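You operate a simulated robot arm through the tools that you are given. There is no shell and no other tool. Be economical: measure what you need, move in short steps, check, and stop when the job is done.

The job below is to be done with a simulated two-armed robot. You get a single attempt, and the scene is never put back.

JOB
Take the small bottle from the top of the wooden bench and put it in the red parts bin. Then fetch the blue gauge and set it on the small disc. Then put one of the thermometers from the top of the wooden bench in the steel tray there. Then take the white padlock on the top of the white table and put it away on the high shelf over the header. Then open the blue drawer. Keep to this order. Set down upright: small bottle.

It is judged by the outcome, as a careful person would: the job done as asked, and still so three seconds after it is handed in. It fails if anything else is knocked over, pushed out of place, dropped, spilled or broken.

ROBOT AND FRAMES
Two 7-joint arms with two-finger grippers on one trunk, on a base that drives. Base frame: it is fixed to the floor where the robot stands at the start and does not move with it; the origin is under the middle of the robot, x ahead of it, y to its left, z up; the surface under the hand at the start is at about z = 0.892. Units: m, degrees, N and s.
The left shoulder is at the start at [0.132, 0.216, 1.038], the right one opposite. With the tool pointing down near the work surface each hand reaches from about 0.1 to 0.86 m from the robot's upright axis, wherever it stands, measured 20 degrees to its own side. Places, roughly: blue drawer [-5, -0.1, 0.8]; blue gauge [0.5, 0.5, 1]; high shelf over the header (18x140 cm) [-1.44, -7.24, 1.56]; red parts bin inside (30x24 cm) [0.46, -0.52, 0.3]; small bottle [0.75, 0, 1]; small disc (8x8x1 cm) [0.7, -0.9, 0.9]; steel tray (20x16x4 cm) [0.7, -0.2, 0.9]; thermometer [0.75, -0.5, 1]; white padlock [0.75, -3.5, 0.75]. Payload 3.18 kg a hand.
The TCP of each hand is the grasp point between the finger pads, 0.03 m short of the fingertips. In the tool frame z runs along the fingers and y along their closing line. The gripper opens to 0.144 m. The gripper's body begins 0.103 m behind the TCP.
Orientation is that of the tool frame in the base frame, as a unit quaternion [x, y, z, w]. With the fingers straight down and closing along the base's y, the tool's x points along the base's -x, its y along +y and its z along -z.

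CONTROLS
- The arms move only by the tool jog_arm. It takes "left_steps", "right_steps" or both (then of equal length, played together; a hand with none holds still); each is one flat list of numbers, 7 for each row, row after row: the shift along the tool's x, y, z in m, then the turn, a rotation vector about the tool's x, y, z in degrees, then the closure, from 0 (fully open) to 1 (shut). In form: [x, y, z, rx, ry, rz, grip, x, y, z, rx, ry, rz, grip, ...]. A call has 1 to 8 rows; each row shifts and turns the commanded pose from where the row before left it, along the tool's axes as they then stand. Rows are played at 5 a second. More than 0.05 m and 8.6 degrees between two rows, or a gripper value outside its range, and nothing of the call is played. Where a pose cannot be reached the arm comes as near as it can. A force on the tool above 40 N (or 10 N above the force at the start of the call, whichever is more), or a blocked arm, ends the call early, and 0.2 s more pass. Each finger halts on what it meets, pressing with about 21 N; the grip force reading is that of the motor and also rises with nothing between the fingers. The clock runs only during rows and for 0.2 s after the last one: add rows that do not move to give the fingers time. It gives the time, the measured TCP pose, the force on the tool (base axes), the opening and the grip force at its end, in the units of the frame above (readings bear some noise), with the torque about the TCP (base axes, N m) and any sound that the robot's microphone picked up.
- Cameras (640 x 400 px; columns grow to the right, rows downward): "scene" is now at [0.2599, -0.0234, 1.2451]; the picture's right is [-0.24, -0.97, 0.00], its down [-0.34, 0.08, -0.94] and it looks along [0.91, -0.22, -0.35] (base axes); focal length 214 px, centre (320, 200). "left" rides on the left gripper at [0.076, -0.016, -0.143] in its tool frame; the picture's right is [0.21, 0.98, 0.00], its down [-0.84, 0.18, -0.51] and it looks along [-0.50, 0.11, 0.86] (tool axes); focal length 218 px, centre (320, 200). "right" rides on the right gripper at [0.076, 0.016, -0.143] in its tool frame; the picture's right is [-0.21, 0.98, 0.00], its down [-0.84, -0.18, -0.51] and it looks along [-0.50, -0.11, 0.86] (tool axes); focal length 218 px, centre (320, 200). There is no depth. A picture from a camera that has moved, and an enlarged one, comes with that camera's place and axes in the base frame and with its lens.
- capture(camera): a new picture of that camera. It takes no simulated time.
- move_column(by): slides the trunk up (or, below 0, down) by that many m; the arms and the scene camera ride with it, the base frame stays. It gives what a move gives, with no picture.
- steer(legs): drives the robot by 1 to 6 legs, each [ahead, left, turn to the left] in m, m and degrees, along the robot's own axes; the way and the turn of a leg run together, so that a leg with both is an arc; at most 1.5 m and 180 degrees a leg. The arms and the cameras ride along, it lands a little off, and it stops where it bumps. It gives what a move gives.
- aim_head(pan, tilt): turns the head with the scene camera to pan (to the left, within 80 degrees either way) and tilt (down, from -29 to 69), counted from straight ahead of the robot. It gives what a move gives.
- inspect(camera, box): a new picture of the part [left, top, right, bottom] of that camera's present view, enlarged. It takes no simulated time.
- job_done(): hands the job in; it is judged then, once.

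Go step by step. Nothing tells you exact positions but the pictures and the camera data: compare them with the known pose of the tool, close in by small moves and look again before you grip or let go. The budget is 165 turns and 138 pictures, counting those below and the enlarged ones. Unless the task says otherwise, let go and move clear before handing in.

The tools are called after "Emit:" by a JSON object that holds its "op" and its "data". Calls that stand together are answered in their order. jog_arm: Moves the arms, as the interface text tells. Its arguments: {"type":"object","properties":{"left_steps":{"type":"array"},"right_steps":{"type":"array"}},"required":[]} The other tools are called the same way: move_column (by) slides the trunk up or down; steer (legs) drives the base; aim_head (pan, tilt) turns the head that bears the scene camera; capture (camera) takes a picture; inspect (camera, box) takes an enlarged picture of a part of a camera's view; job_done () hands the job in.

At the start:

```text
clock: 0.0
left_ee_pos: [0.4192, -0.0209, 1.1707]
left_ee_rot: [0.0, 1.0, 0.001, 0.0]
left_wrist_force: [-0.5, -0.1, -0.2]
left_ft_torque: [-0.01, 0.0, -0.03]
left_width: 0.1438
left_grip_force: 0.1
right_ee_pos: [0.3728, -0.4329, 1.1465]
right_ee_rot: [0.0, 1.0, 0.0, 0.001]
right_wrist_force: [1.1, -0.1, 0.5]
right_ft_torque: [0.03, -0.01, 0.01]
right_width: 0.1439
right_grip_force: 0.1
trunk travel left (down, up): [-0.125, 0.244]
robot x, y, heading: [0.0005, 0.0005, -0.0]
head pan, tilt: [-13.7, 20.7]
```

scene: 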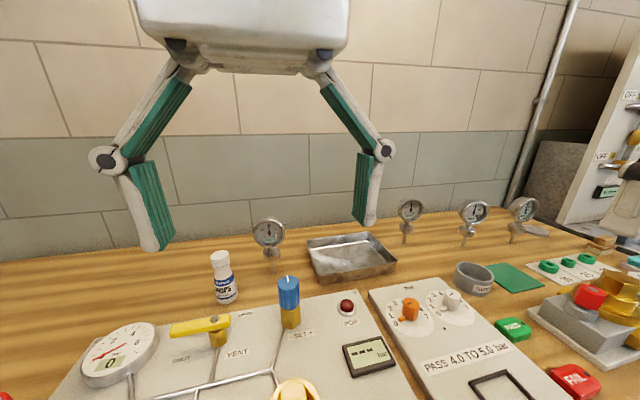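
right: 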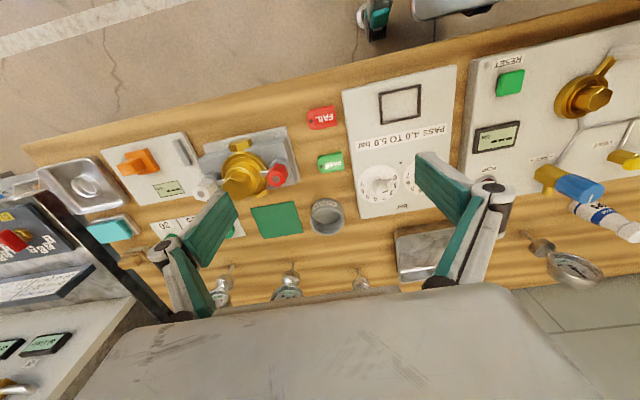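
left: 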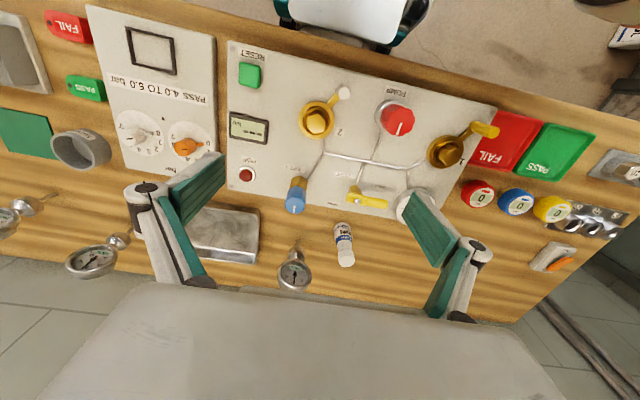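

I see the bottle at about [0.65, 0.09] on the bench, beside the panel, with the tray to its right. I'll look around for the bin, the gauge and the bottle in more detail.

Emit:
{"op": "aim_head", "data": {"pan": -45, "tilt": 50}}

Emit:
{"op": "capture", "data": {"camera": "scene"}}

Emit:
{"op": "aim_head", "data": {"pan": 30, "tilt": 40}}

Emit:
{"op": "capture", "data": {"camera": "scene"}}

```text
clock: 1.0
left_ee_pos: [0.4218, -0.0216, 1.1684]
left_ee_rot: [-0.01, 1.0, 0.002, 0.002]
left_wrist_force: [44.4, -64.7, -19.7]
left_ft_torque: [10.41, 4.87, 7.3]
left_width: 0.1438
left_grip_force: 0.0
right_ee_pos: [0.372, -0.4324, 1.1478]
right_ee_rot: [0.0, 1.0, 0.0, 0.0]
right_wrist_force: [-0.2, -0.6, -1.0]
right_ft_torque: [0.03, -0.01, -0.04]
right_width: 0.1439
right_grip_force: 0.1
trunk travel left (down, up): [-0.125, 0.244]
robot x, y, heading: [0.0019, -0.003, -0.2]
head pan, tilt: [-45.0, 50.0]
```

```text
134 pictures are left
camera scene: at [0.2468, -0.0463, 1.2262], right [-0.5, -0.86, 0.0], down [-0.46, 0.27, -0.84], along [0.73, -0.42, -0.54], focal length 214 px, centre (320, 200)
```

scene: 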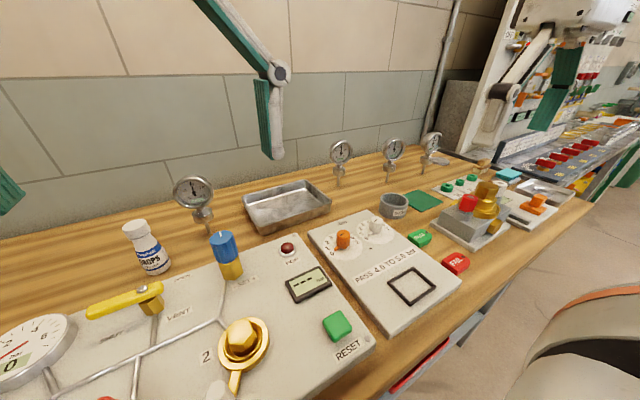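

```text
clock: 2.4
left_ee_pos: [0.4236, -0.0188, 1.167]
left_ee_rot: [-0.004, 1.0, 0.0, 0.002]
left_wrist_force: [67.2, 38.7, -19.6]
left_ft_torque: [-5.81, 8.6, -3.09]
left_width: 0.144
left_grip_force: 0.0
right_ee_pos: [0.372, -0.4324, 1.147]
right_ee_rot: [0.001, 1.0, 0.0, -0.001]
right_wrist_force: [-0.2, -0.6, -0.3]
right_ft_torque: [0.01, 0.0, 0.02]
right_width: 0.1439
right_grip_force: 0.0
trunk travel left (down, up): [-0.125, 0.244]
robot x, y, heading: [-0.0012, -0.0022, -0.1]
head pan, tilt: [30.0, 40.0]
```

```text
133 pictures are left
camera scene: at [0.2585, 0.0078, 1.2265], right [0.1, -0.99, 0.0], down [-0.53, -0.05, -0.85], along [0.84, 0.09, -0.53], focal length 214 px, centre (320, 200)
```

scene: 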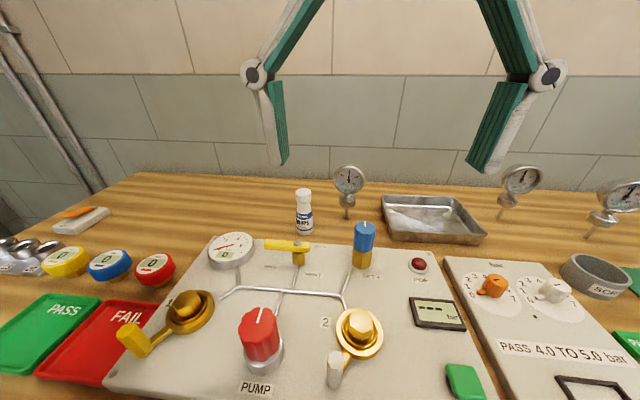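

The head is pressing on the left hand, so I'll move that hand out to the left.

Emit:
{"op": "jog_arm", "data": {"left_steps": [-0.04, 0.02, 0, 0, 0, 0, 0, -0.03, 0.04, 0, 0, 0, 0, 0, 0, 0.05, 0, 0, 0, 0, 0, 0, 0.05, 0, 0, 0, 0, 0, 0, 0.05, 0, 0, 0, 0, 0, 0, 0.05, 0, 0, 0, 0, 0, 0, 0.05, 0, 0, 0, 0, 0]}}

Emit:
{"op": "aim_head", "data": {"pan": 20, "tilt": 40}}

Emit:
{"op": "capture", "data": {"camera": "scene"}}

Emit:
{"op": "aim_head", "data": {"pan": -60, "tilt": 60}}

Emit:
{"op": "capture", "data": {"camera": "scene"}}

```text
clock: 4.0
left_ee_pos: [0.4756, 0.2619, 1.1394]
left_ee_rot: [-0.001, 1.0, -0.001, 0.0]
left_wrist_force: [0.7, 0.1, 0.0]
left_ft_torque: [-0.03, 0.01, 0.03]
left_width: 0.1439
left_grip_force: 0.0
left hand out of reach, approached as far as the arm can: row 6, 7
right_ee_pos: [0.3724, -0.4317, 1.148]
right_ee_rot: [0.0, 1.0, 0.0, 0.0]
right_wrist_force: [0.4, 0.2, -0.7]
right_ft_torque: [0.0, -0.01, 0.0]
right_width: 0.1442
right_grip_force: 0.0
trunk travel left (down, up): [-0.125, 0.244]
robot x, y, heading: [-0.0005, -0.0009, 0.2]
head pan, tilt: [30.0, 40.0]
```

```text
clock: 4.8
left_ee_pos: [0.4759, 0.26, 1.1407]
left_ee_rot: [-0.001, 1.0, -0.001, 0.002]
left_wrist_force: [0.1, 0.5, 0.1]
left_ft_torque: [0.0, 0.01, 0.0]
left_width: 0.1438
left_grip_force: 0.1
right_ee_pos: [0.3717, -0.4318, 1.1478]
right_ee_rot: [-0.001, 1.0, 0.0, 0.0]
right_wrist_force: [-0.5, 0.1, 0.4]
right_ft_torque: [-0.03, 0.03, -0.01]
right_width: 0.1441
right_grip_force: 0.0
trunk travel left (down, up): [-0.125, 0.244]
robot x, y, heading: [-0.001, 0.0017, 0.1]
head pan, tilt: [20.0, 40.0]
```

```text
132 pictures are left
camera scene: at [0.2493, 0.0279, 1.2149], right [0.34, -0.94, 0.0], down [-0.6, -0.22, -0.77], along [0.72, 0.26, -0.64], focal length 214 px, centre (320, 200)
```

scene: 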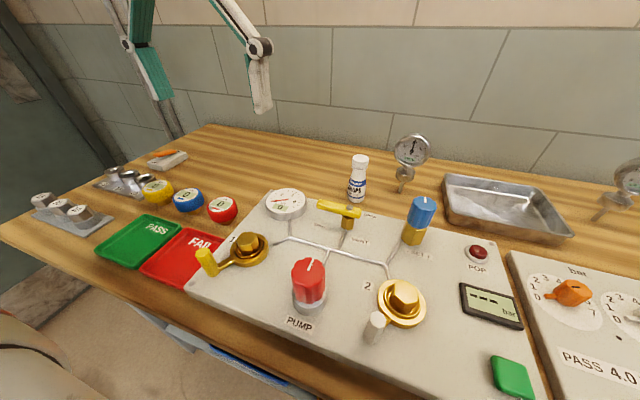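

```text
clock: 6.3
left_ee_pos: [0.475, 0.2611, 1.1402]
left_ee_rot: [-0.001, 1.0, -0.001, 0.001]
left_wrist_force: [0.4, -0.3, -0.5]
left_ft_torque: [-0.02, -0.02, -0.01]
left_width: 0.1441
left_grip_force: 0.1
right_ee_pos: [0.3742, -0.4328, 1.1476]
right_ee_rot: [0.0, 1.0, 0.0, 0.0]
right_wrist_force: [0.8, 0.1, -0.3]
right_ft_torque: [-0.04, 0.01, 0.0]
right_width: 0.1439
right_grip_force: 0.0
trunk travel left (down, up): [-0.125, 0.244]
robot x, y, heading: [0.0002, 0.0026, 0.0]
head pan, tilt: [-60.0, 60.0]
```

```text
131 pictures are left
camera scene: at [0.2029, -0.059, 1.1881], right [-0.87, -0.5, 0.0], down [-0.43, 0.75, -0.5], along [0.25, -0.43, -0.87], focal length 214 px, centre (320, 200)
```

scene: 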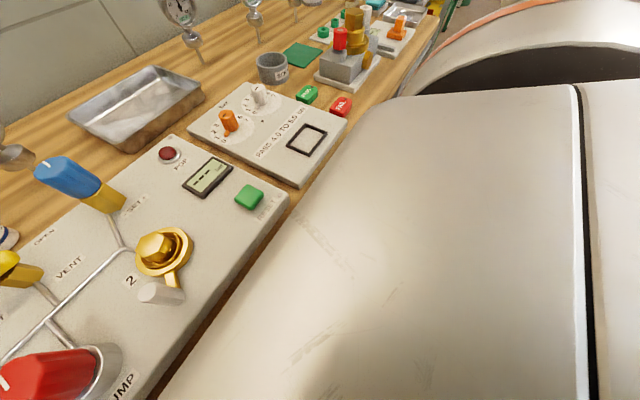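

The blue gauge is at about [0.48, 0.42] and the bottle at about [0.64, 0.08]. Next I'll back off to see the bin under the bench.

Emit:
{"op": "steer", "data": {"legs": [[-0.8, 0, 0]]}}

Emit:
{"op": "aim_head", "data": {"pan": -25, "tilt": 45}}

Emit:
{"op": "capture", "data": {"camera": "scene"}}

```text
clock: 10.6
left_ee_pos: [-0.3245, 0.2606, 1.1406]
left_ee_rot: [0.005, 1.0, -0.001, 0.001]
left_wrist_force: [-0.2, 0.6, 1.5]
left_ft_torque: [-0.01, 0.01, 0.01]
left_width: 0.1441
left_grip_force: 0.0
right_ee_pos: [-0.4344, -0.4336, 1.1469]
right_ee_rot: [0.007, 1.0, 0.0, -0.001]
right_wrist_force: [0.6, -1.0, -0.2]
right_ft_torque: [0.0, -0.02, -0.01]
right_width: 0.1439
right_grip_force: 0.1
trunk travel left (down, up): [-0.125, 0.244]
robot x, y, heading: [-0.8011, 0.0048, -0.4]
head pan, tilt: [-60.0, 60.0]
```

```text
clock: 11.6
left_ee_pos: [-0.3248, 0.2607, 1.1395]
left_ee_rot: [0.004, 1.0, 0.0, 0.001]
left_wrist_force: [-0.7, 0.4, 0.0]
left_ft_torque: [0.03, -0.04, -0.01]
left_width: 0.1441
left_grip_force: 0.1
right_ee_pos: [-0.4349, -0.4323, 1.1469]
right_ee_rot: [0.006, 1.0, 0.0, -0.001]
right_wrist_force: [-0.7, -0.5, -1.1]
right_ft_torque: [0.0, 0.0, 0.0]
right_width: 0.1439
right_grip_force: 0.0
trunk travel left (down, up): [-0.125, 0.244]
robot x, y, heading: [-0.8023, 0.0061, -0.5]
head pan, tilt: [-25.0, 45.0]
```

```text
130 pictures are left
camera scene: at [-0.56, -0.034, 1.2076], right [-0.43, -0.9, 0.0], down [-0.64, 0.31, -0.71], along [0.64, -0.31, -0.71], focal length 214 px, centre (320, 200)
```

scene: 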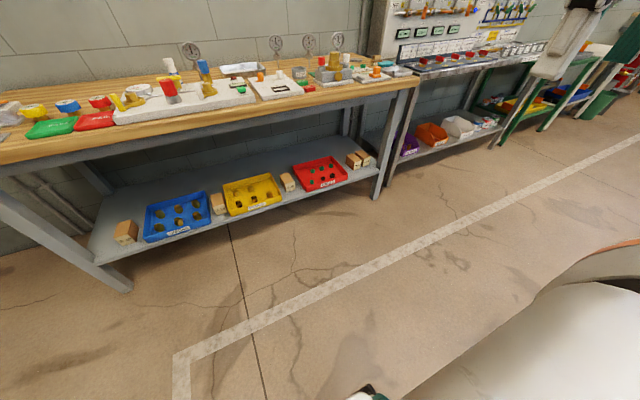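

The red bin stands on the lower shelf with things in it, so I'll enlarge that part.

Emit:
{"op": "inspect", "data": {"camera": "scene", "box": [260, 130, 400, 218]}}

Emit:
{"op": "inspect", "data": {"camera": "scene", "box": [140, 20, 420, 120]}}

```text
4.55 times, centred on (330, 174) of scene
camera zoom: at [-0.56, -0.034, 1.2076], right [-0.43, -0.9, 0.0], down [-0.64, 0.31, -0.71], along [0.64, -0.31, -0.71], focal length 975 px, centre (274, 318)
```

zoom: 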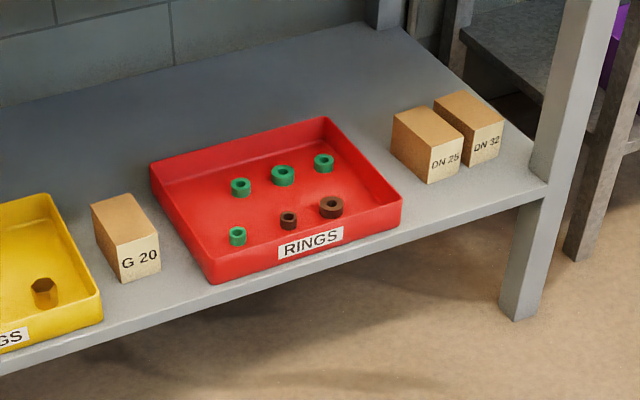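

```text
2.29 times, centred on (280, 70) of scene
camera zoom: at [-0.56, -0.034, 1.2076], right [-0.43, -0.9, 0.0], down [-0.64, 0.31, -0.71], along [0.64, -0.31, -0.71], focal length 490 px, centre (411, 497)
```

zoom: 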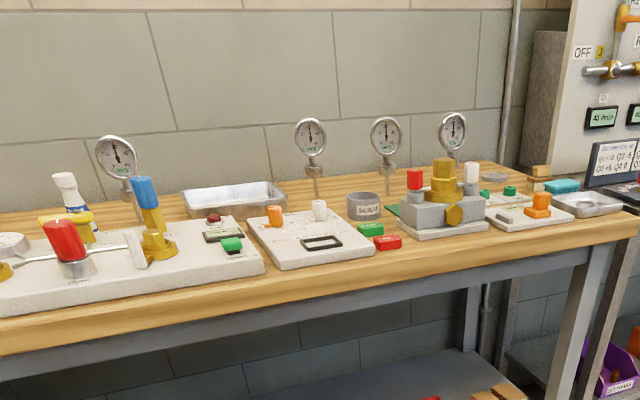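

The bin front is at about x=0.374, y from -0.39 to -0.69, with its floor near z=0.29. I plan to set the bottle between the rings at about [0.495, -0.45], holding it with the tool tilted 45° forward. First I drive so that the right shoulder lines up with the bottle.

Emit:
{"op": "steer", "data": {"legs": [[0, 0.3, 0.5], [0.72, 0, 0]]}}

Emit:
{"op": "aim_head", "data": {"pan": -20, "tilt": 35}}

Emit:
{"op": "jog_arm", "data": {"right_steps": [-0.04, 0.03, 0, 0, 0, 0, 0, -0.04, 0.03, 0, 0, -7.5, 0, 0, -0.03, 0.04, 0, 0, -7.5, 0, 0, 0, 0.04, 0, 0, -7.5, 0, 0, 0, 0.04, 0, 0, -7.5, 0, 0, 0, 0.03, 0, 0, -7.5, 0, 0, 0, 0.0, 0, 0, -7.5, 0, 0]}}

Emit:
{"op": "capture", "data": {"camera": "scene"}}

Emit:
{"op": "capture", "data": {"camera": "right"}}

```text
clock: 18.4
left_ee_pos: [0.4012, 0.5672, 1.1405]
left_ee_rot: [-0.001, 1.0, 0.0, 0.001]
left_wrist_force: [0.7, 0.0, 0.2]
left_ft_torque: [-0.04, 0.01, -0.01]
left_width: 0.1438
left_grip_force: 0.1
right_ee_pos: [0.2986, -0.1256, 1.147]
right_ee_rot: [0.0, 1.0, 0.0, 0.0]
right_wrist_force: [-0.3, -0.3, -0.4]
right_ft_torque: [-0.01, 0.03, 0.0]
right_width: 0.1441
right_grip_force: 0.0
trunk travel left (down, up): [-0.125, 0.244]
robot x, y, heading: [-0.0735, 0.3066, -0.1]
head pan, tilt: [-25.0, 45.0]
```

```text
clock: 19.1
left_ee_pos: [0.4018, 0.5663, 1.14]
left_ee_rot: [-0.002, 1.0, -0.001, 0.001]
left_wrist_force: [0.1, 0.6, 0.6]
left_ft_torque: [0.0, -0.01, 0.01]
left_width: 0.1441
left_grip_force: 0.1
right_ee_pos: [0.2983, -0.1269, 1.1466]
right_ee_rot: [-0.001, 1.0, 0.0, 0.0]
right_wrist_force: [0.0, 0.1, -0.1]
right_ft_torque: [-0.01, 0.0, 0.01]
right_width: 0.1438
right_grip_force: 0.2
trunk travel left (down, up): [-0.125, 0.244]
robot x, y, heading: [-0.0741, 0.3094, 0.0]
head pan, tilt: [-20.0, 35.0]
```

```text
clock: 20.7
left_ee_pos: [0.4002, 0.5661, 1.1419]
left_ee_rot: [-0.001, 1.0, 0.0, 0.002]
left_wrist_force: [-0.3, -0.1, 0.4]
left_ft_torque: [0.02, -0.01, 0.0]
left_width: 0.144
left_grip_force: 0.1
right_ee_pos: [0.3824, -0.1152, 1.2641]
right_ee_rot: [-0.005, 0.924, 0.004, 0.382]
right_wrist_force: [-0.3, -0.9, 0.0]
right_ft_torque: [0.0, -0.03, 0.01]
right_width: 0.1438
right_grip_force: 0.0
right hand out of reach, approached as far as the arm can: row 3, 4, 5, 6, 7
trunk travel left (down, up): [-0.125, 0.244]
robot x, y, heading: [-0.0735, 0.3045, 0.1]
head pan, tilt: [-20.0, 35.0]
```

```text
127 pictures are left
camera scene: at [0.1771, 0.2738, 1.2228], right [-0.34, -0.94, 0.0], down [-0.54, 0.2, -0.82], along [0.77, -0.28, -0.57], focal length 214 px, centre (320, 200)
```

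scene: 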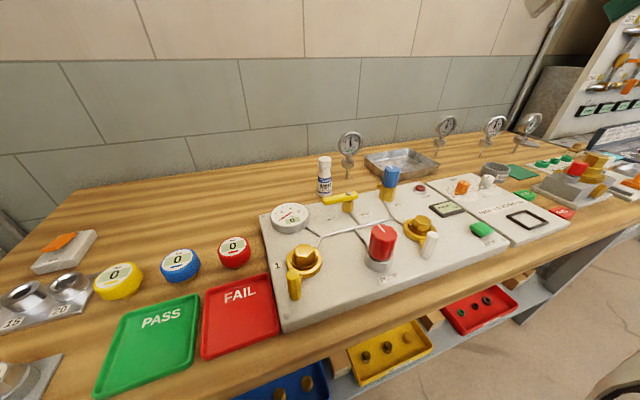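

```text
126 pictures are left
camera right: at [0.2251, -0.1, 1.3121], right [0.14, 0.98, 0.15], down [0.24, -0.18, 0.95], along [0.96, -0.09, -0.26], focal length 218 px, centre (320, 200)
```

right: 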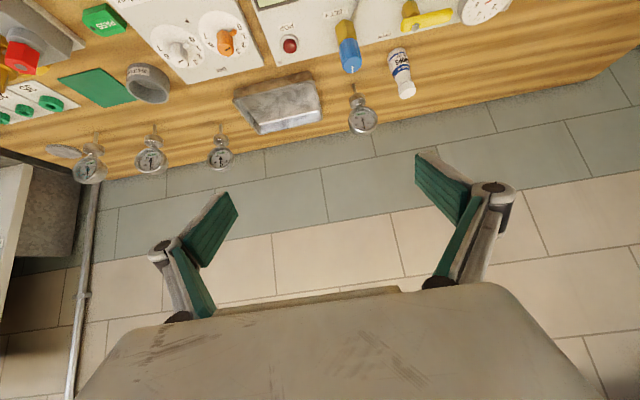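

The tilt is fine at 45°. The bottle is at about [0.642, 0.09], with its top at about 1.0. I'll go to a pre-grasp pose 12 cm back along the tool.

Emit:
{"op": "jog_arm", "data": {"right_steps": [0.004, 0.0293, 0.0393, 0, 0, 0, 0, 0.004, 0.0293, 0.0393, 0, 0, 0, 0, 0.004, 0.0293, 0.0393, 0, 0, 0, 0, 0.004, 0.0293, 0.0393, 0, 0, 0, 0, 0.004, 0.0293, 0.0393, 0, 0, 0, 0, 0, 0, 0, 0, 0, 0, 0]}}

Emit:
{"op": "capture", "data": {"camera": "right"}}

```text
clock: 22.1
left_ee_pos: [0.4002, 0.567, 1.141]
left_ee_rot: [-0.001, 1.0, -0.001, 0.001]
left_wrist_force: [0.9, 0.4, -0.3]
left_ft_torque: [0.03, -0.03, -0.01]
left_width: 0.144
left_grip_force: 0.1
right_ee_pos: [0.4706, -0.1522, 1.1986]
right_ee_rot: [-0.009, 0.926, 0.008, 0.378]
right_wrist_force: [-0.1, -0.1, 0.0]
right_ft_torque: [-0.01, 0.02, 0.01]
right_width: 0.1442
right_grip_force: 0.0
right hand out of reach, approached as far as the arm can: row 1, 2, 3, 4, 5
trunk travel left (down, up): [-0.125, 0.244]
robot x, y, heading: [-0.0723, 0.304, 0.1]
head pan, tilt: [-20.0, 35.0]
```

```text
125 pictures are left
camera right: at [0.3154, -0.1395, 1.2483], right [0.12, 0.98, 0.15], down [0.25, -0.18, 0.95], along [0.96, -0.08, -0.27], focal length 218 px, centre (320, 200)
```

right: 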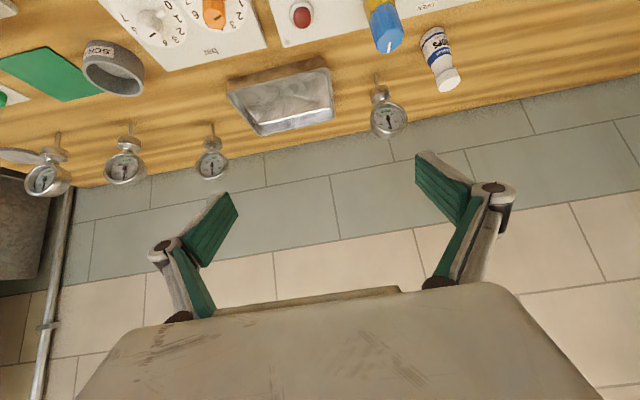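

The arm doesn't reach inward while tilted, so I'll slide the base left by 0.24 m instead and then move the hand straight ahead.

Emit:
{"op": "steer", "data": {"legs": [[0, 0.24, 0]]}}

Emit:
{"op": "capture", "data": {"camera": "right"}}

```text
clock: 24.8
left_ee_pos: [0.4009, 0.807, 1.1408]
left_ee_rot: [-0.003, 1.0, -0.001, 0.001]
left_wrist_force: [-0.1, 0.0, -0.1]
left_ft_torque: [-0.02, -0.01, 0.01]
left_width: 0.1442
left_grip_force: 0.0
right_ee_pos: [0.4729, 0.0884, 1.1988]
right_ee_rot: [-0.01, 0.925, 0.007, 0.379]
right_wrist_force: [-1.1, -0.5, 0.5]
right_ft_torque: [-0.02, -0.03, -0.01]
right_width: 0.1441
right_grip_force: 0.0
trunk travel left (down, up): [-0.125, 0.244]
robot x, y, heading: [-0.0715, 0.546, 0.2]
head pan, tilt: [-20.0, 35.0]
```

```text
124 pictures are left
camera right: at [0.3165, 0.1006, 1.2479], right [0.12, 0.98, 0.15], down [0.25, -0.18, 0.95], along [0.96, -0.08, -0.27], focal length 218 px, centre (320, 200)
```

right: 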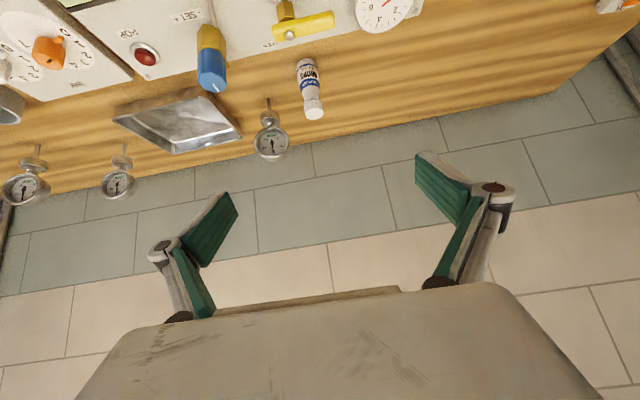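

The bottle top projects to about [0.635, 0.088], which agrees with before. I move to the pre-grasp pose.

Emit:
{"op": "jog_arm", "data": {"right_steps": [0.0115, 0, 0.041, 0, 0, 0, 0, 0.0115, 0, 0.041, 0, 0, 0, 0, 0.0115, 0, 0.041, 0, 0, 0, 0, 0.0115, 0, 0.041, 0, 0, 0, 0, 0, 0, 0, 0, 0, 0, 0]}}

Emit:
{"op": "capture", "data": {"camera": "right"}}

Emit:
{"op": "aim_head", "data": {"pan": -50, "tilt": 25}}

Emit:
{"op": "capture", "data": {"camera": "scene"}}

```text
clock: 26.0
left_ee_pos: [0.4001, 0.8072, 1.1402]
left_ee_rot: [-0.002, 1.0, -0.001, 0.002]
left_wrist_force: [0.4, 1.0, -0.7]
left_ft_torque: [0.03, -0.05, 0.01]
left_width: 0.1441
left_grip_force: 0.0
right_ee_pos: [0.5562, 0.0502, 1.0614]
right_ee_rot: [-0.013, 0.925, 0.012, 0.379]
right_wrist_force: [-0.2, -0.8, 0.5]
right_ft_torque: [-0.01, 0.01, -0.01]
right_width: 0.1443
right_grip_force: 0.0
right hand out of reach, approached as far as the arm can: row 1, 2, 3, 4
trunk travel left (down, up): [-0.125, 0.244]
robot x, y, heading: [-0.0735, 0.5449, 0.1]
head pan, tilt: [-20.0, 35.0]
```

```text
123 pictures are left
camera right: at [0.3997, 0.0616, 1.1105], right [0.12, 0.98, 0.16], down [0.25, -0.18, 0.95], along [0.96, -0.07, -0.27], focal length 218 px, centre (320, 200)
```

right: 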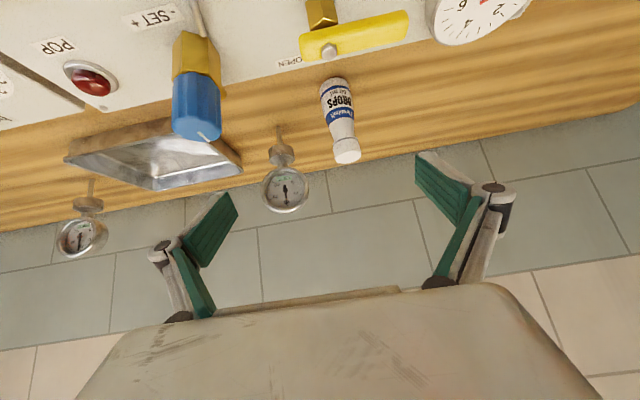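

```text
clock: 27.0
left_ee_pos: [0.4008, 0.8061, 1.1398]
left_ee_rot: [-0.003, 1.0, -0.001, 0.001]
left_wrist_force: [0.1, 0.8, -1.2]
left_ft_torque: [0.0, -0.02, 0.0]
left_width: 0.144
left_grip_force: 0.1
right_ee_pos: [0.5565, 0.0509, 1.0614]
right_ee_rot: [-0.014, 0.926, 0.011, 0.378]
right_wrist_force: [0.3, 0.6, 0.5]
right_ft_torque: [-0.02, 0.0, -0.02]
right_width: 0.1439
right_grip_force: 0.1
trunk travel left (down, up): [-0.125, 0.244]
robot x, y, heading: [-0.072, 0.543, -0.0]
head pan, tilt: [-50.0, 25.0]
```

```text
122 pictures are left
camera scene: at [0.1544, 0.4734, 1.2381], right [-0.76, -0.65, 0.0], down [-0.27, 0.32, -0.91], along [0.58, -0.69, -0.42], focal length 214 px, centre (320, 200)
```

scene: 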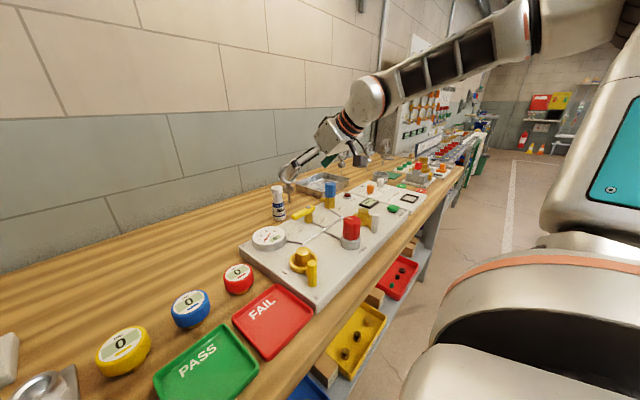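

The hand drifts outward as the arm stretches, so I'll use the base and the trunk for the final approach: forward above the bottle first, then down.

Emit:
{"op": "steer", "data": {"legs": [[0.08, 0.038, 0]]}}

Emit:
{"op": "jog_arm", "data": {"right_steps": [0, 0, 0, 0, 0, 0, 0.3, 0, 0, 0, 0, 0, 0, 0.3]}}

Emit:
{"op": "capture", "data": {"camera": "right"}}

Emit:
{"op": "inspect", "data": {"camera": "scene", "box": [200, 100, 440, 250]}}

```text
clock: 28.1
left_ee_pos: [0.4807, 0.844, 1.1386]
left_ee_rot: [-0.002, 1.0, 0.0, 0.001]
left_wrist_force: [1.0, 0.5, -0.3]
left_ft_torque: [-0.03, 0.01, 0.04]
left_width: 0.1439
left_grip_force: 0.1
right_ee_pos: [0.6367, 0.0881, 1.0621]
right_ee_rot: [-0.014, 0.925, 0.012, 0.378]
right_wrist_force: [-0.6, -0.4, -0.8]
right_ft_torque: [0.0, -0.03, 0.02]
right_width: 0.1437
right_grip_force: 0.1
trunk travel left (down, up): [-0.125, 0.244]
robot x, y, heading: [0.0045, 0.5854, 0.1]
head pan, tilt: [-50.0, 25.0]
```

```text
clock: 28.7
left_ee_pos: [0.4809, 0.8441, 1.1409]
left_ee_rot: [-0.002, 1.0, -0.001, 0.001]
left_wrist_force: [-0.3, 0.2, -0.6]
left_ft_torque: [0.01, -0.02, 0.04]
left_width: 0.1439
left_grip_force: 0.0
right_ee_pos: [0.6363, 0.087, 1.0606]
right_ee_rot: [-0.013, 0.926, 0.012, 0.378]
right_wrist_force: [0.1, -0.3, -0.2]
right_ft_torque: [-0.02, -0.01, 0.01]
right_width: 0.1007
right_grip_force: 0.0
trunk travel left (down, up): [-0.125, 0.244]
robot x, y, heading: [0.0061, 0.5848, -0.2]
head pan, tilt: [-50.0, 25.0]
```

```text
121 pictures are left
camera right: at [0.4805, 0.0987, 1.1096], right [0.12, 0.98, 0.16], down [0.25, -0.18, 0.95], along [0.96, -0.07, -0.27], focal length 218 px, centre (320, 200)
```

right: 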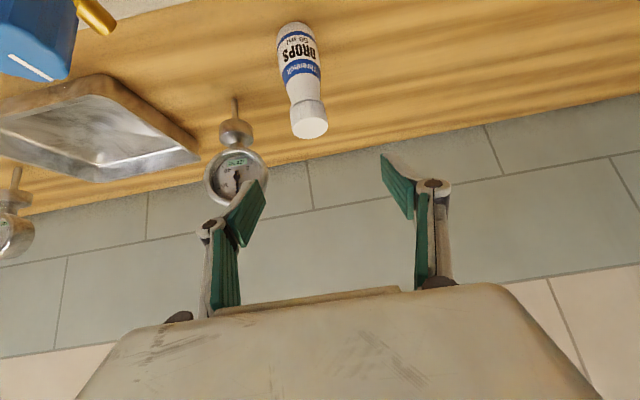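

```text
2.67 times, centred on (320, 175) of scene
camera zoom: at [0.2347, 0.5107, 1.2381], right [-0.77, -0.64, 0.0], down [-0.27, 0.32, -0.91], along [0.58, -0.69, -0.42], focal length 572 px, centre (320, 267)
```

zoom: 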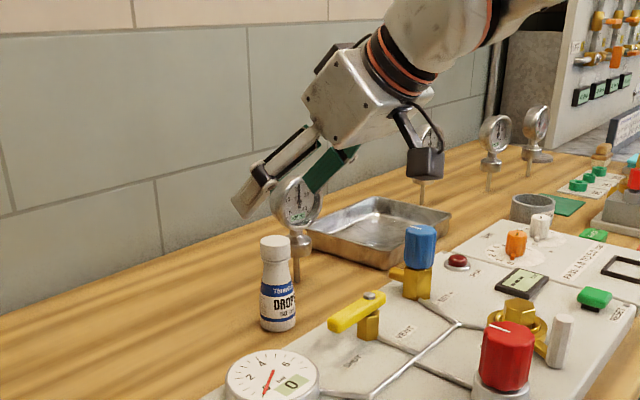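

The bottle axis is at about [0.641, 0.092], and the hand is centred over it within a few millimetres. I lower with the trunk and check the clearance.

Emit:
{"op": "move_column", "data": {"by": -0.085}}

Emit:
{"op": "inspect", "data": {"camera": "scene", "box": [200, 60, 440, 210]}}

Emit:
{"op": "capture", "data": {"camera": "right"}}

```text
clock: 29.9
left_ee_pos: [0.5222, 0.8435, 0.9889]
left_ee_rot: [-0.003, 0.996, 0.0, -0.092]
left_wrist_force: [-0.7, -0.2, 0.5]
left_ft_torque: [-0.04, -0.04, 0.03]
left_width: 0.1439
left_grip_force: 0.1
right_ee_pos: [0.6355, 0.0871, 0.9785]
right_ee_rot: [-0.013, 0.925, 0.011, 0.379]
right_wrist_force: [-0.2, 0.3, -0.3]
right_ft_torque: [0.01, 0.04, 0.04]
right_width: 0.1008
right_grip_force: 0.1
trunk travel left (down, up): [-0.04, 0.329]
robot x, y, heading: [0.0043, 0.5861, 0.2]
head pan, tilt: [-50.0, 25.0]
```

```text
2.67 times, centred on (320, 135) of scene
camera zoom: at [0.322, 0.5109, 1.1281], right [-0.77, -0.64, 0.0], down [-0.27, 0.32, -0.91], along [0.58, -0.69, -0.42], focal length 572 px, centre (320, 373)
```

zoom: 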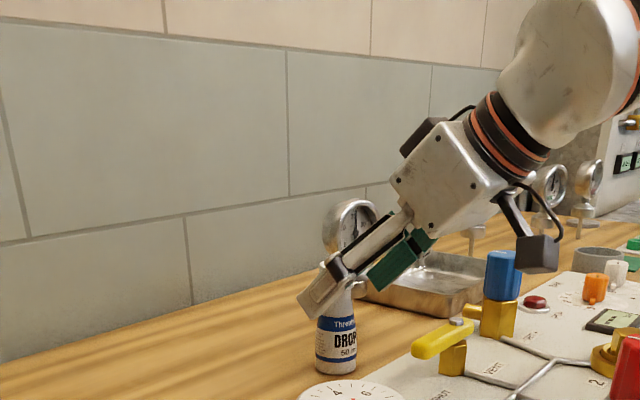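

```text
118 pictures are left
camera right: at [0.4787, 0.0982, 1.0267], right [0.12, 0.98, 0.16], down [0.25, -0.18, 0.95], along [0.96, -0.07, -0.27], focal length 218 px, centre (320, 200)
```

right: 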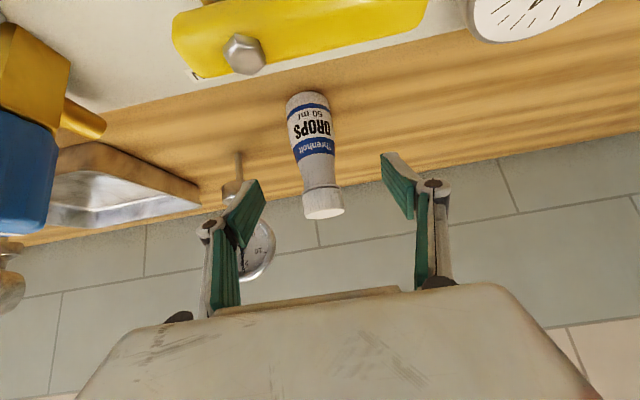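

The right hand is well placed straddling the bottle, but the left hand dipped, so I lift it and then lower 0.03 more.

Emit:
{"op": "jog_arm", "data": {"left_steps": [0, 0, -0.05, 0, 0, 0, 0, 0, 0, -0.05, 0, 0, 0, 0, 0, 0, -0.05, 0, 0, 0, 0]}}

Emit:
{"op": "move_column", "data": {"by": -0.03}}

Emit:
{"op": "inspect", "data": {"camera": "scene", "box": [200, 60, 440, 210]}}

Emit:
{"op": "capture", "data": {"camera": "right"}}

```text
clock: 30.7
left_ee_pos: [0.5057, 0.7845, 1.0469]
left_ee_rot: [-0.005, 0.996, -0.003, -0.093]
left_wrist_force: [0.0, -0.2, 0.6]
left_ft_torque: [0.01, -0.02, -0.01]
left_width: 0.1438
left_grip_force: 0.0
left hand out of reach, approached as far as the arm can: row 1, 2, 3
right_ee_pos: [0.6358, 0.0857, 0.9755]
right_ee_rot: [-0.014, 0.926, 0.012, 0.378]
right_wrist_force: [-0.4, -0.3, 0.5]
right_ft_torque: [-0.01, 0.02, 0.0]
right_width: 0.1007
right_grip_force: 0.0
trunk travel left (down, up): [-0.04, 0.329]
robot x, y, heading: [0.0071, 0.5872, 0.3]
head pan, tilt: [-50.0, 25.0]
```

```text
clock: 31.4
left_ee_pos: [0.5223, 0.7854, 0.9855]
left_ee_rot: [-0.002, 0.99, -0.003, -0.142]
left_wrist_force: [0.4, -0.6, 0.4]
left_ft_torque: [0.0, 0.0, 0.03]
left_width: 0.144
left_grip_force: 0.2
right_ee_pos: [0.6299, 0.0871, 0.9496]
right_ee_rot: [-0.013, 0.925, 0.011, 0.38]
right_wrist_force: [0.0, 0.2, 0.0]
right_ft_torque: [0.0, -0.02, -0.01]
right_width: 0.101
right_grip_force: 0.1
trunk travel left (down, up): [-0.01, 0.359]
robot x, y, heading: [0.0064, 0.5832, -0.2]
head pan, tilt: [-50.0, 25.0]
```

```text
2.67 times, centred on (320, 135) of scene
camera zoom: at [0.3399, 0.5113, 1.0907], right [-0.77, -0.64, 0.0], down [-0.27, 0.32, -0.91], along [0.59, -0.69, -0.42], focal length 572 px, centre (320, 373)
```

zoom: 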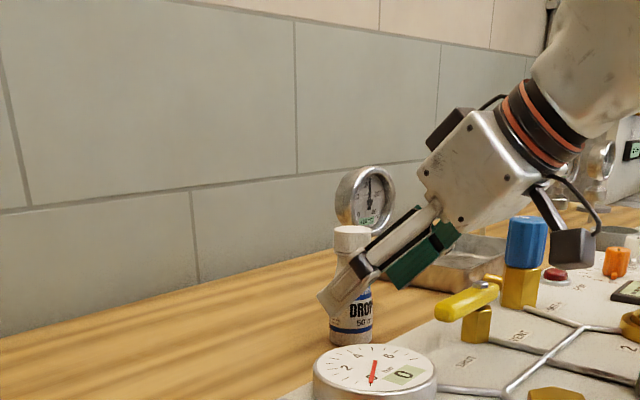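

```text
116 pictures are left
camera right: at [0.4732, 0.0981, 0.9974], right [0.12, 0.98, 0.16], down [0.25, -0.18, 0.95], along [0.96, -0.07, -0.26], focal length 218 px, centre (320, 200)
```

right: 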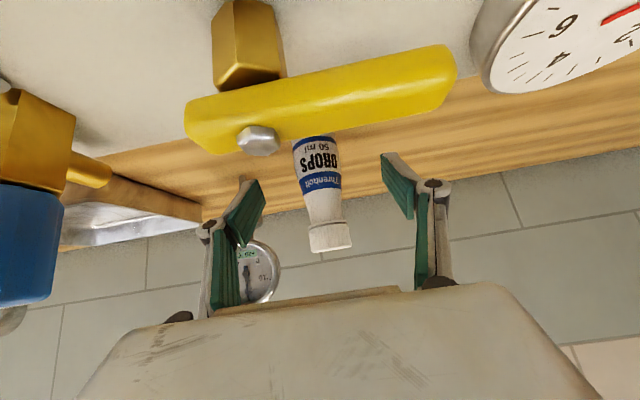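

The bottle is between the pads at its body, so I close on it.

Emit:
{"op": "jog_arm", "data": {"right_steps": [0, 0, 0, 0, 0, 0, 0.5, 0, 0, 0, 0, 0, 0, 0.7, 0, 0, 0, 0, 0, 0, 0.9, 0, 0, 0, 0, 0, 0, 0.9]}}

Emit:
{"op": "capture", "data": {"camera": "right"}}

```text
clock: 32.4
left_ee_pos: [0.5216, 0.785, 0.9862]
left_ee_rot: [-0.004, 0.99, -0.004, -0.142]
left_wrist_force: [-0.5, 0.3, 0.7]
left_ft_torque: [-0.01, 0.01, -0.01]
left_width: 0.144
left_grip_force: 0.1
right_ee_pos: [0.629, 0.087, 0.9505]
right_ee_rot: [-0.014, 0.924, 0.012, 0.381]
right_wrist_force: [-0.1, 0.6, -0.2]
right_ft_torque: [0.02, 0.05, -0.03]
right_width: 0.0399
right_grip_force: 21.7
trunk travel left (down, up): [-0.01, 0.359]
robot x, y, heading: [0.0062, 0.58, -0.1]
head pan, tilt: [-50.0, 25.0]
```

```text
115 pictures are left
camera right: at [0.4733, 0.0982, 0.9983], right [0.11, 0.98, 0.16], down [0.25, -0.18, 0.95], along [0.96, -0.07, -0.26], focal length 218 px, centre (320, 200)
```

right: 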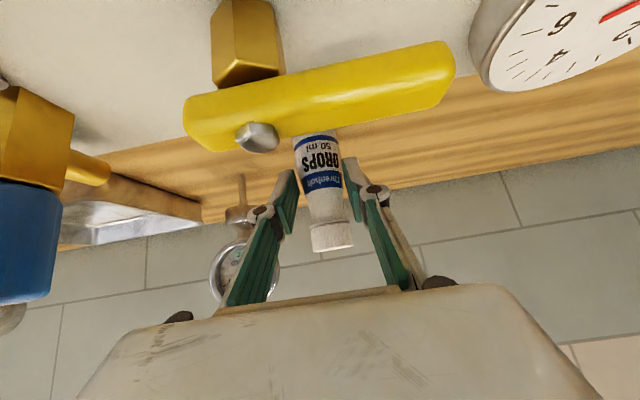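

Gripped at 4 cm width. I lift with the trunk and then back away.

Emit:
{"op": "move_column", "data": {"by": 0.2}}

Emit:
{"op": "steer", "data": {"legs": [[-0.75, 0, 0]]}}

Emit:
{"op": "capture", "data": {"camera": "right"}}

Emit:
{"op": "capture", "data": {"camera": "scene"}}

```text
clock: 34.6
left_ee_pos: [0.3642, 0.7845, 1.3513]
left_ee_rot: [-0.004, 0.995, -0.004, 0.103]
left_wrist_force: [1.0, 0.6, 0.7]
left_ft_torque: [0.0, 0.01, -0.02]
left_width: 0.1439
left_grip_force: 0.0
right_ee_pos: [0.6377, 0.0859, 1.1442]
right_ee_rot: [-0.014, 0.926, 0.012, 0.377]
right_wrist_force: [-0.2, 0.2, -1.0]
right_ft_torque: [-0.02, 0.06, 0.02]
right_width: 0.04
right_grip_force: 21.3
trunk travel left (down, up): [-0.21, 0.159]
robot x, y, heading: [0.0066, 0.581, 0.2]
head pan, tilt: [-50.0, 25.0]
```

```text
clock: 38.7
left_ee_pos: [-0.3924, 0.784, 1.3539]
left_ee_rot: [-0.008, 0.995, -0.003, 0.104]
left_wrist_force: [-1.1, 1.0, 0.2]
left_ft_torque: [-0.01, -0.01, 0.01]
left_width: 0.144
left_grip_force: 0.0
right_ee_pos: [-0.1119, 0.0885, 1.146]
right_ee_rot: [-0.018, 0.926, 0.013, 0.377]
right_wrist_force: [-0.2, -0.2, -0.6]
right_ft_torque: [0.0, 0.05, 0.01]
right_width: 0.0398
right_grip_force: 20.6
trunk travel left (down, up): [-0.21, 0.159]
robot x, y, heading: [-0.743, 0.5841, 0.3]
head pan, tilt: [-50.0, 25.0]
```

```text
114 pictures are left
camera right: at [-0.2688, 0.0977, 1.1947], right [0.11, 0.98, 0.16], down [0.26, -0.18, 0.95], along [0.96, -0.06, -0.27], focal length 218 px, centre (320, 200)
```

right: 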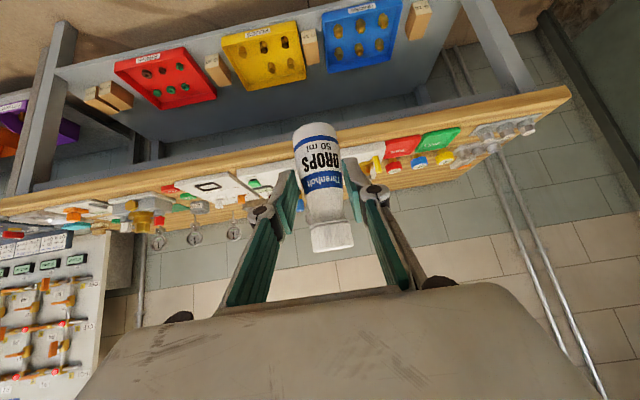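

```text
113 pictures are left
camera scene: at [-0.601, 0.5076, 1.3335], right [-0.76, -0.65, 0.0], down [-0.27, 0.32, -0.91], along [0.59, -0.69, -0.42], focal length 214 px, centre (320, 200)
```

scene: 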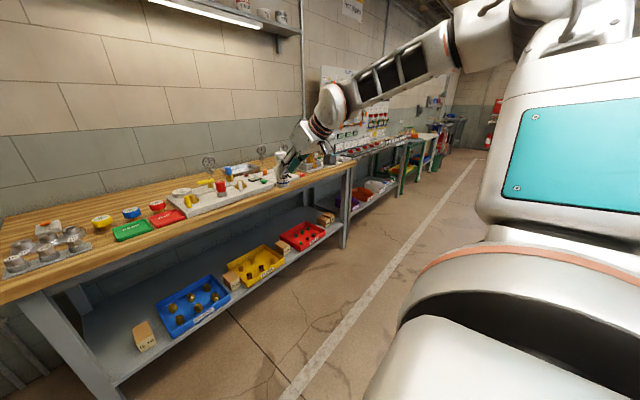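

The bottle is held securely. I slide right to line up with the bin, then lower the trunk and the hand in the open space in front of the bench.

Emit:
{"op": "steer", "data": {"legs": [[0, -0.54, 0]]}}

Emit:
{"op": "move_column", "data": {"by": -0.2}}

Emit:
{"op": "jog_arm", "data": {"right_steps": [0.035, 0, 0.035, 0, 0, 0, 0.9, 0.035, 0, 0.035, 0, 0, 0, 0.9, 0.035, 0, 0.035, 0, 0, 0, 0.9, 0.035, 0, 0.035, 0, 0, 0, 0.9]}}

Emit:
{"op": "capture", "data": {"camera": "right"}}

Emit:
{"op": "capture", "data": {"camera": "scene"}}

```text
clock: 43.8
left_ee_pos: [-0.3854, 0.2585, 1.354]
left_ee_rot: [-0.014, 0.995, -0.002, 0.104]
left_wrist_force: [-0.7, -0.8, 0.6]
left_ft_torque: [-0.01, 0.01, -0.01]
left_width: 0.1438
left_grip_force: 0.1
right_ee_pos: [-0.0989, -0.4332, 1.1458]
right_ee_rot: [-0.023, 0.926, 0.016, 0.377]
right_wrist_force: [-0.5, -1.4, -0.8]
right_ft_torque: [0.0, 0.0, 0.0]
right_width: 0.0399
right_grip_force: 20.7
trunk travel left (down, up): [-0.21, 0.159]
robot x, y, heading: [-0.7377, 0.0487, 1.3]
head pan, tilt: [-50.0, 25.0]
```

```text
clock: 46.0
left_ee_pos: [-0.1995, 0.263, 0.9484]
left_ee_rot: [-0.015, 0.979, -0.006, -0.203]
left_wrist_force: [0.0, -0.3, -0.5]
left_ft_torque: [-0.05, -0.06, -0.01]
left_width: 0.1441
left_grip_force: 0.0
right_ee_pos: [-0.0989, -0.4335, 0.9479]
right_ee_rot: [-0.024, 0.925, 0.016, 0.378]
right_wrist_force: [0.4, 0.1, -0.6]
right_ft_torque: [-0.04, 0.01, 0.0]
right_width: 0.0402
right_grip_force: 21.2
trunk travel left (down, up): [-0.01, 0.359]
robot x, y, heading: [-0.7401, 0.0499, 0.9]
head pan, tilt: [-50.0, 25.0]
```

```text
clock: 47.0
left_ee_pos: [-0.1974, 0.2605, 0.9459]
left_ee_rot: [-0.014, 0.979, -0.004, -0.205]
left_wrist_force: [0.1, 0.1, -0.5]
left_ft_torque: [0.03, 0.02, 0.0]
left_width: 0.1437
left_grip_force: 0.0
right_ee_pos: [-0.1004, -0.4396, 0.7444]
right_ee_rot: [-0.023, 0.926, 0.015, 0.377]
right_wrist_force: [1.2, 0.3, -1.3]
right_ft_torque: [0.05, -0.04, 0.02]
right_width: 0.0399
right_grip_force: 20.9
right hand out of reach, approached as far as the arm can: row 1, 2
trunk travel left (down, up): [-0.01, 0.359]
robot x, y, heading: [-0.7375, 0.0502, 1.4]
head pan, tilt: [-50.0, 25.0]
```

```text
112 pictures are left
camera right: at [-0.2571, -0.4319, 0.7951], right [0.1, 0.98, 0.16], down [0.26, -0.18, 0.95], along [0.96, -0.05, -0.27], focal length 218 px, centre (320, 200)
```

right: 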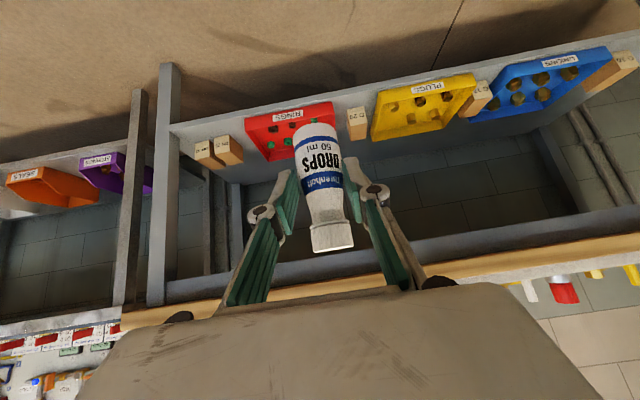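

```text
111 pictures are left
camera scene: at [-0.3958, -0.0161, 1.0884], right [-0.75, -0.66, 0.0], down [-0.28, 0.32, -0.91], along [0.6, -0.68, -0.42], focal length 214 px, centre (320, 200)
```

scene: 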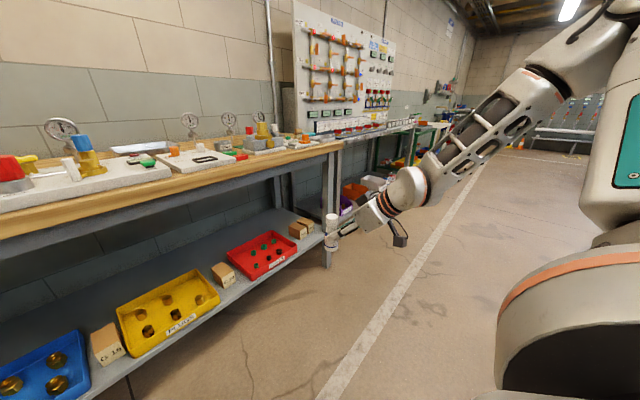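

The lowering works, so I continue down to about z=0.45.

Emit:
{"op": "jog_arm", "data": {"right_steps": [0.035, 0, 0.035, 0, 0, 0, 0.9, 0.035, 0, 0.035, 0, 0, 0, 0.9, 0.035, 0, 0.035, 0, 0, 0, 0.9, 0.035, 0, 0.035, 0, 0, 0, 0.9, 0.035, 0, 0.035, 0, 0, 0, 0.9, 0.035, 0, 0.035, 0, 0, 0, 0.9, 0, 0, 0, 0, 0, 0, 0.9]}}

Emit:
{"op": "capture", "data": {"camera": "right"}}

Emit:
{"op": "capture", "data": {"camera": "scene"}}

```text
clock: 48.6
left_ee_pos: [-0.1998, 0.263, 0.9479]
left_ee_rot: [-0.015, 0.979, -0.006, -0.204]
left_wrist_force: [-0.4, -0.8, 0.0]
left_ft_torque: [0.0, 0.01, -0.03]
left_width: 0.144
left_grip_force: 0.0
right_ee_pos: [-0.102, -0.4368, 0.4494]
right_ee_rot: [-0.022, 0.926, 0.015, 0.378]
right_wrist_force: [-0.1, 0.6, -0.1]
right_ft_torque: [0.04, 0.02, 0.0]
right_width: 0.0397
right_grip_force: 21.1
trunk travel left (down, up): [-0.01, 0.359]
robot x, y, heading: [-0.7391, 0.051, 1.3]
head pan, tilt: [-50.0, 25.0]
```

```text
110 pictures are left
camera right: at [-0.2595, -0.4292, 0.4986], right [0.1, 0.98, 0.16], down [0.26, -0.18, 0.95], along [0.96, -0.05, -0.27], focal length 218 px, centre (320, 200)
```

right: 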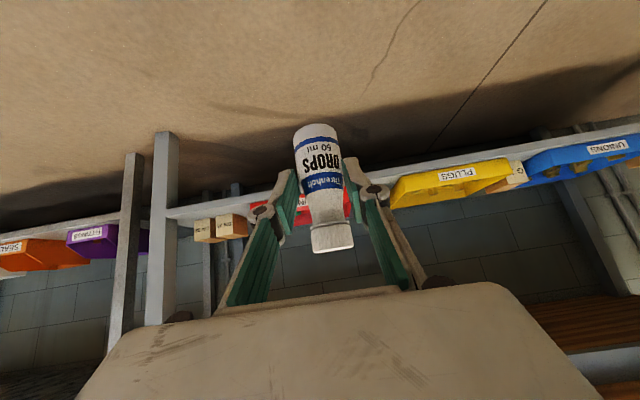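

```text
109 pictures are left
camera scene: at [-0.3965, -0.0151, 1.089], right [-0.75, -0.66, 0.0], down [-0.28, 0.32, -0.91], along [0.6, -0.68, -0.42], focal length 214 px, centre (320, 200)
```

scene: 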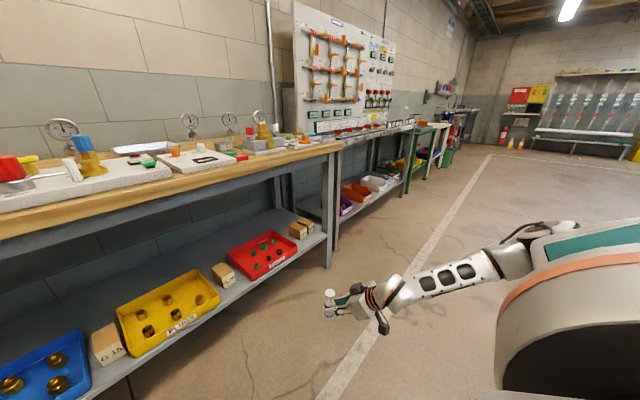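

The right hand is low enough, but the left hand is too low to pass over the bench. I raise the left hand and straighten it before driving in.

Emit:
{"op": "jog_arm", "data": {"left_steps": [0, 0, -0.02, 0, -7.8, 0, 0, 0, 0, -0.03, 0, -7.8, 0, 0, 0, 0, -0.04, 0, -7.8, 0, 0, 0, 0, -0.045, 0, 0, 0, 0, 0, 0, -0.045, 0, 0, 0, 0, 0, 0, -0.045, 0, 0, 0, 0, 0, 0, -0.045, 0, 0, 0, 0]}}

Emit:
{"op": "aim_head", "data": {"pan": -25, "tilt": 45}}

Emit:
{"op": "capture", "data": {"camera": "scene"}}

```text
clock: 50.2
left_ee_pos: [-0.1936, 0.2187, 1.0212]
left_ee_rot: [-0.015, 1.0, -0.004, -0.001]
left_wrist_force: [0.0, -0.5, -0.2]
left_ft_torque: [-0.01, -0.02, 0.0]
left_width: 0.144
left_grip_force: 0.2
left hand out of reach, approached as far as the arm can: row 2, 3, 4, 5, 6, 7
right_ee_pos: [-0.1024, -0.4374, 0.4497]
right_ee_rot: [-0.023, 0.926, 0.015, 0.378]
right_wrist_force: [-0.3, 0.2, -1.2]
right_ft_torque: [0.0, 0.0, -0.01]
right_width: 0.0396
right_grip_force: 21.2
trunk travel left (down, up): [-0.01, 0.359]
robot x, y, heading: [-0.7369, 0.0501, 1.2]
head pan, tilt: [-50.0, 25.0]
```

```text
clock: 51.1
left_ee_pos: [-0.193, 0.2193, 1.021]
left_ee_rot: [-0.015, 1.0, -0.004, -0.002]
left_wrist_force: [0.0, -0.6, 0.1]
left_ft_torque: [-0.01, -0.01, 0.02]
left_width: 0.1439
left_grip_force: 0.0
right_ee_pos: [-0.1041, -0.4383, 0.4503]
right_ee_rot: [-0.023, 0.925, 0.015, 0.378]
right_wrist_force: [0.4, -0.1, -0.4]
right_ft_torque: [-0.03, 0.0, -0.01]
right_width: 0.0403
right_grip_force: 21.3
trunk travel left (down, up): [-0.01, 0.359]
robot x, y, heading: [-0.7388, 0.0499, 1.1]
head pan, tilt: [-25.0, 45.0]
```

```text
108 pictures are left
camera scene: at [-0.3826, 0.0213, 1.0583], right [-0.4, -0.91, 0.0], down [-0.65, 0.29, -0.71], along [0.65, -0.29, -0.71], focal length 214 px, centre (320, 200)
```

scene: 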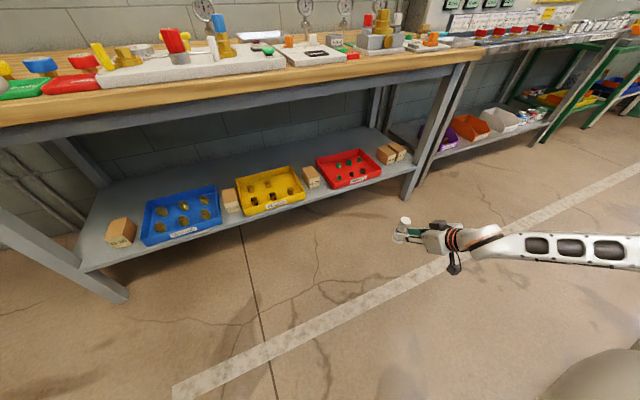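

I retract the left hand toward the body so that it stays short of the bench edge.

Emit:
{"op": "jog_arm", "data": {"left_steps": [0.045, 0, 0, 0, 0, 0, 0, 0.045, 0, 0, 0, 0, 0, 0, 0.045, 0, 0, 0, 0, 0, 0, 0.045, 0, 0, 0, 0, 0, 0, 0.045, 0, 0, 0, 0, 0, 0, 0, 0, 0, 0, 0, 0, 0]}}

```text
clock: 52.1
left_ee_pos: [-0.3623, 0.216, 1.024]
left_ee_rot: [-0.029, 1.0, -0.006, -0.002]
left_wrist_force: [3.0, 11.8, -3.3]
left_ft_torque: [-0.34, 0.22, 0.31]
left_width: 0.1352
left_grip_force: 0.1
right_ee_pos: [-0.1033, -0.4371, 0.4496]
right_ee_rot: [-0.023, 0.926, 0.015, 0.377]
right_wrist_force: [-0.5, 0.1, -1.1]
right_ft_torque: [0.03, 0.04, 0.02]
right_width: 0.0402
right_grip_force: 20.5
trunk travel left (down, up): [-0.01, 0.359]
robot x, y, heading: [-0.7371, 0.0504, 1.3]
head pan, tilt: [-25.0, 45.0]
stopped in row 5 (left hand): the force on the tool passed its limit at 70 N (the readings are from after the stop); the commanded pose is now the measured one
```

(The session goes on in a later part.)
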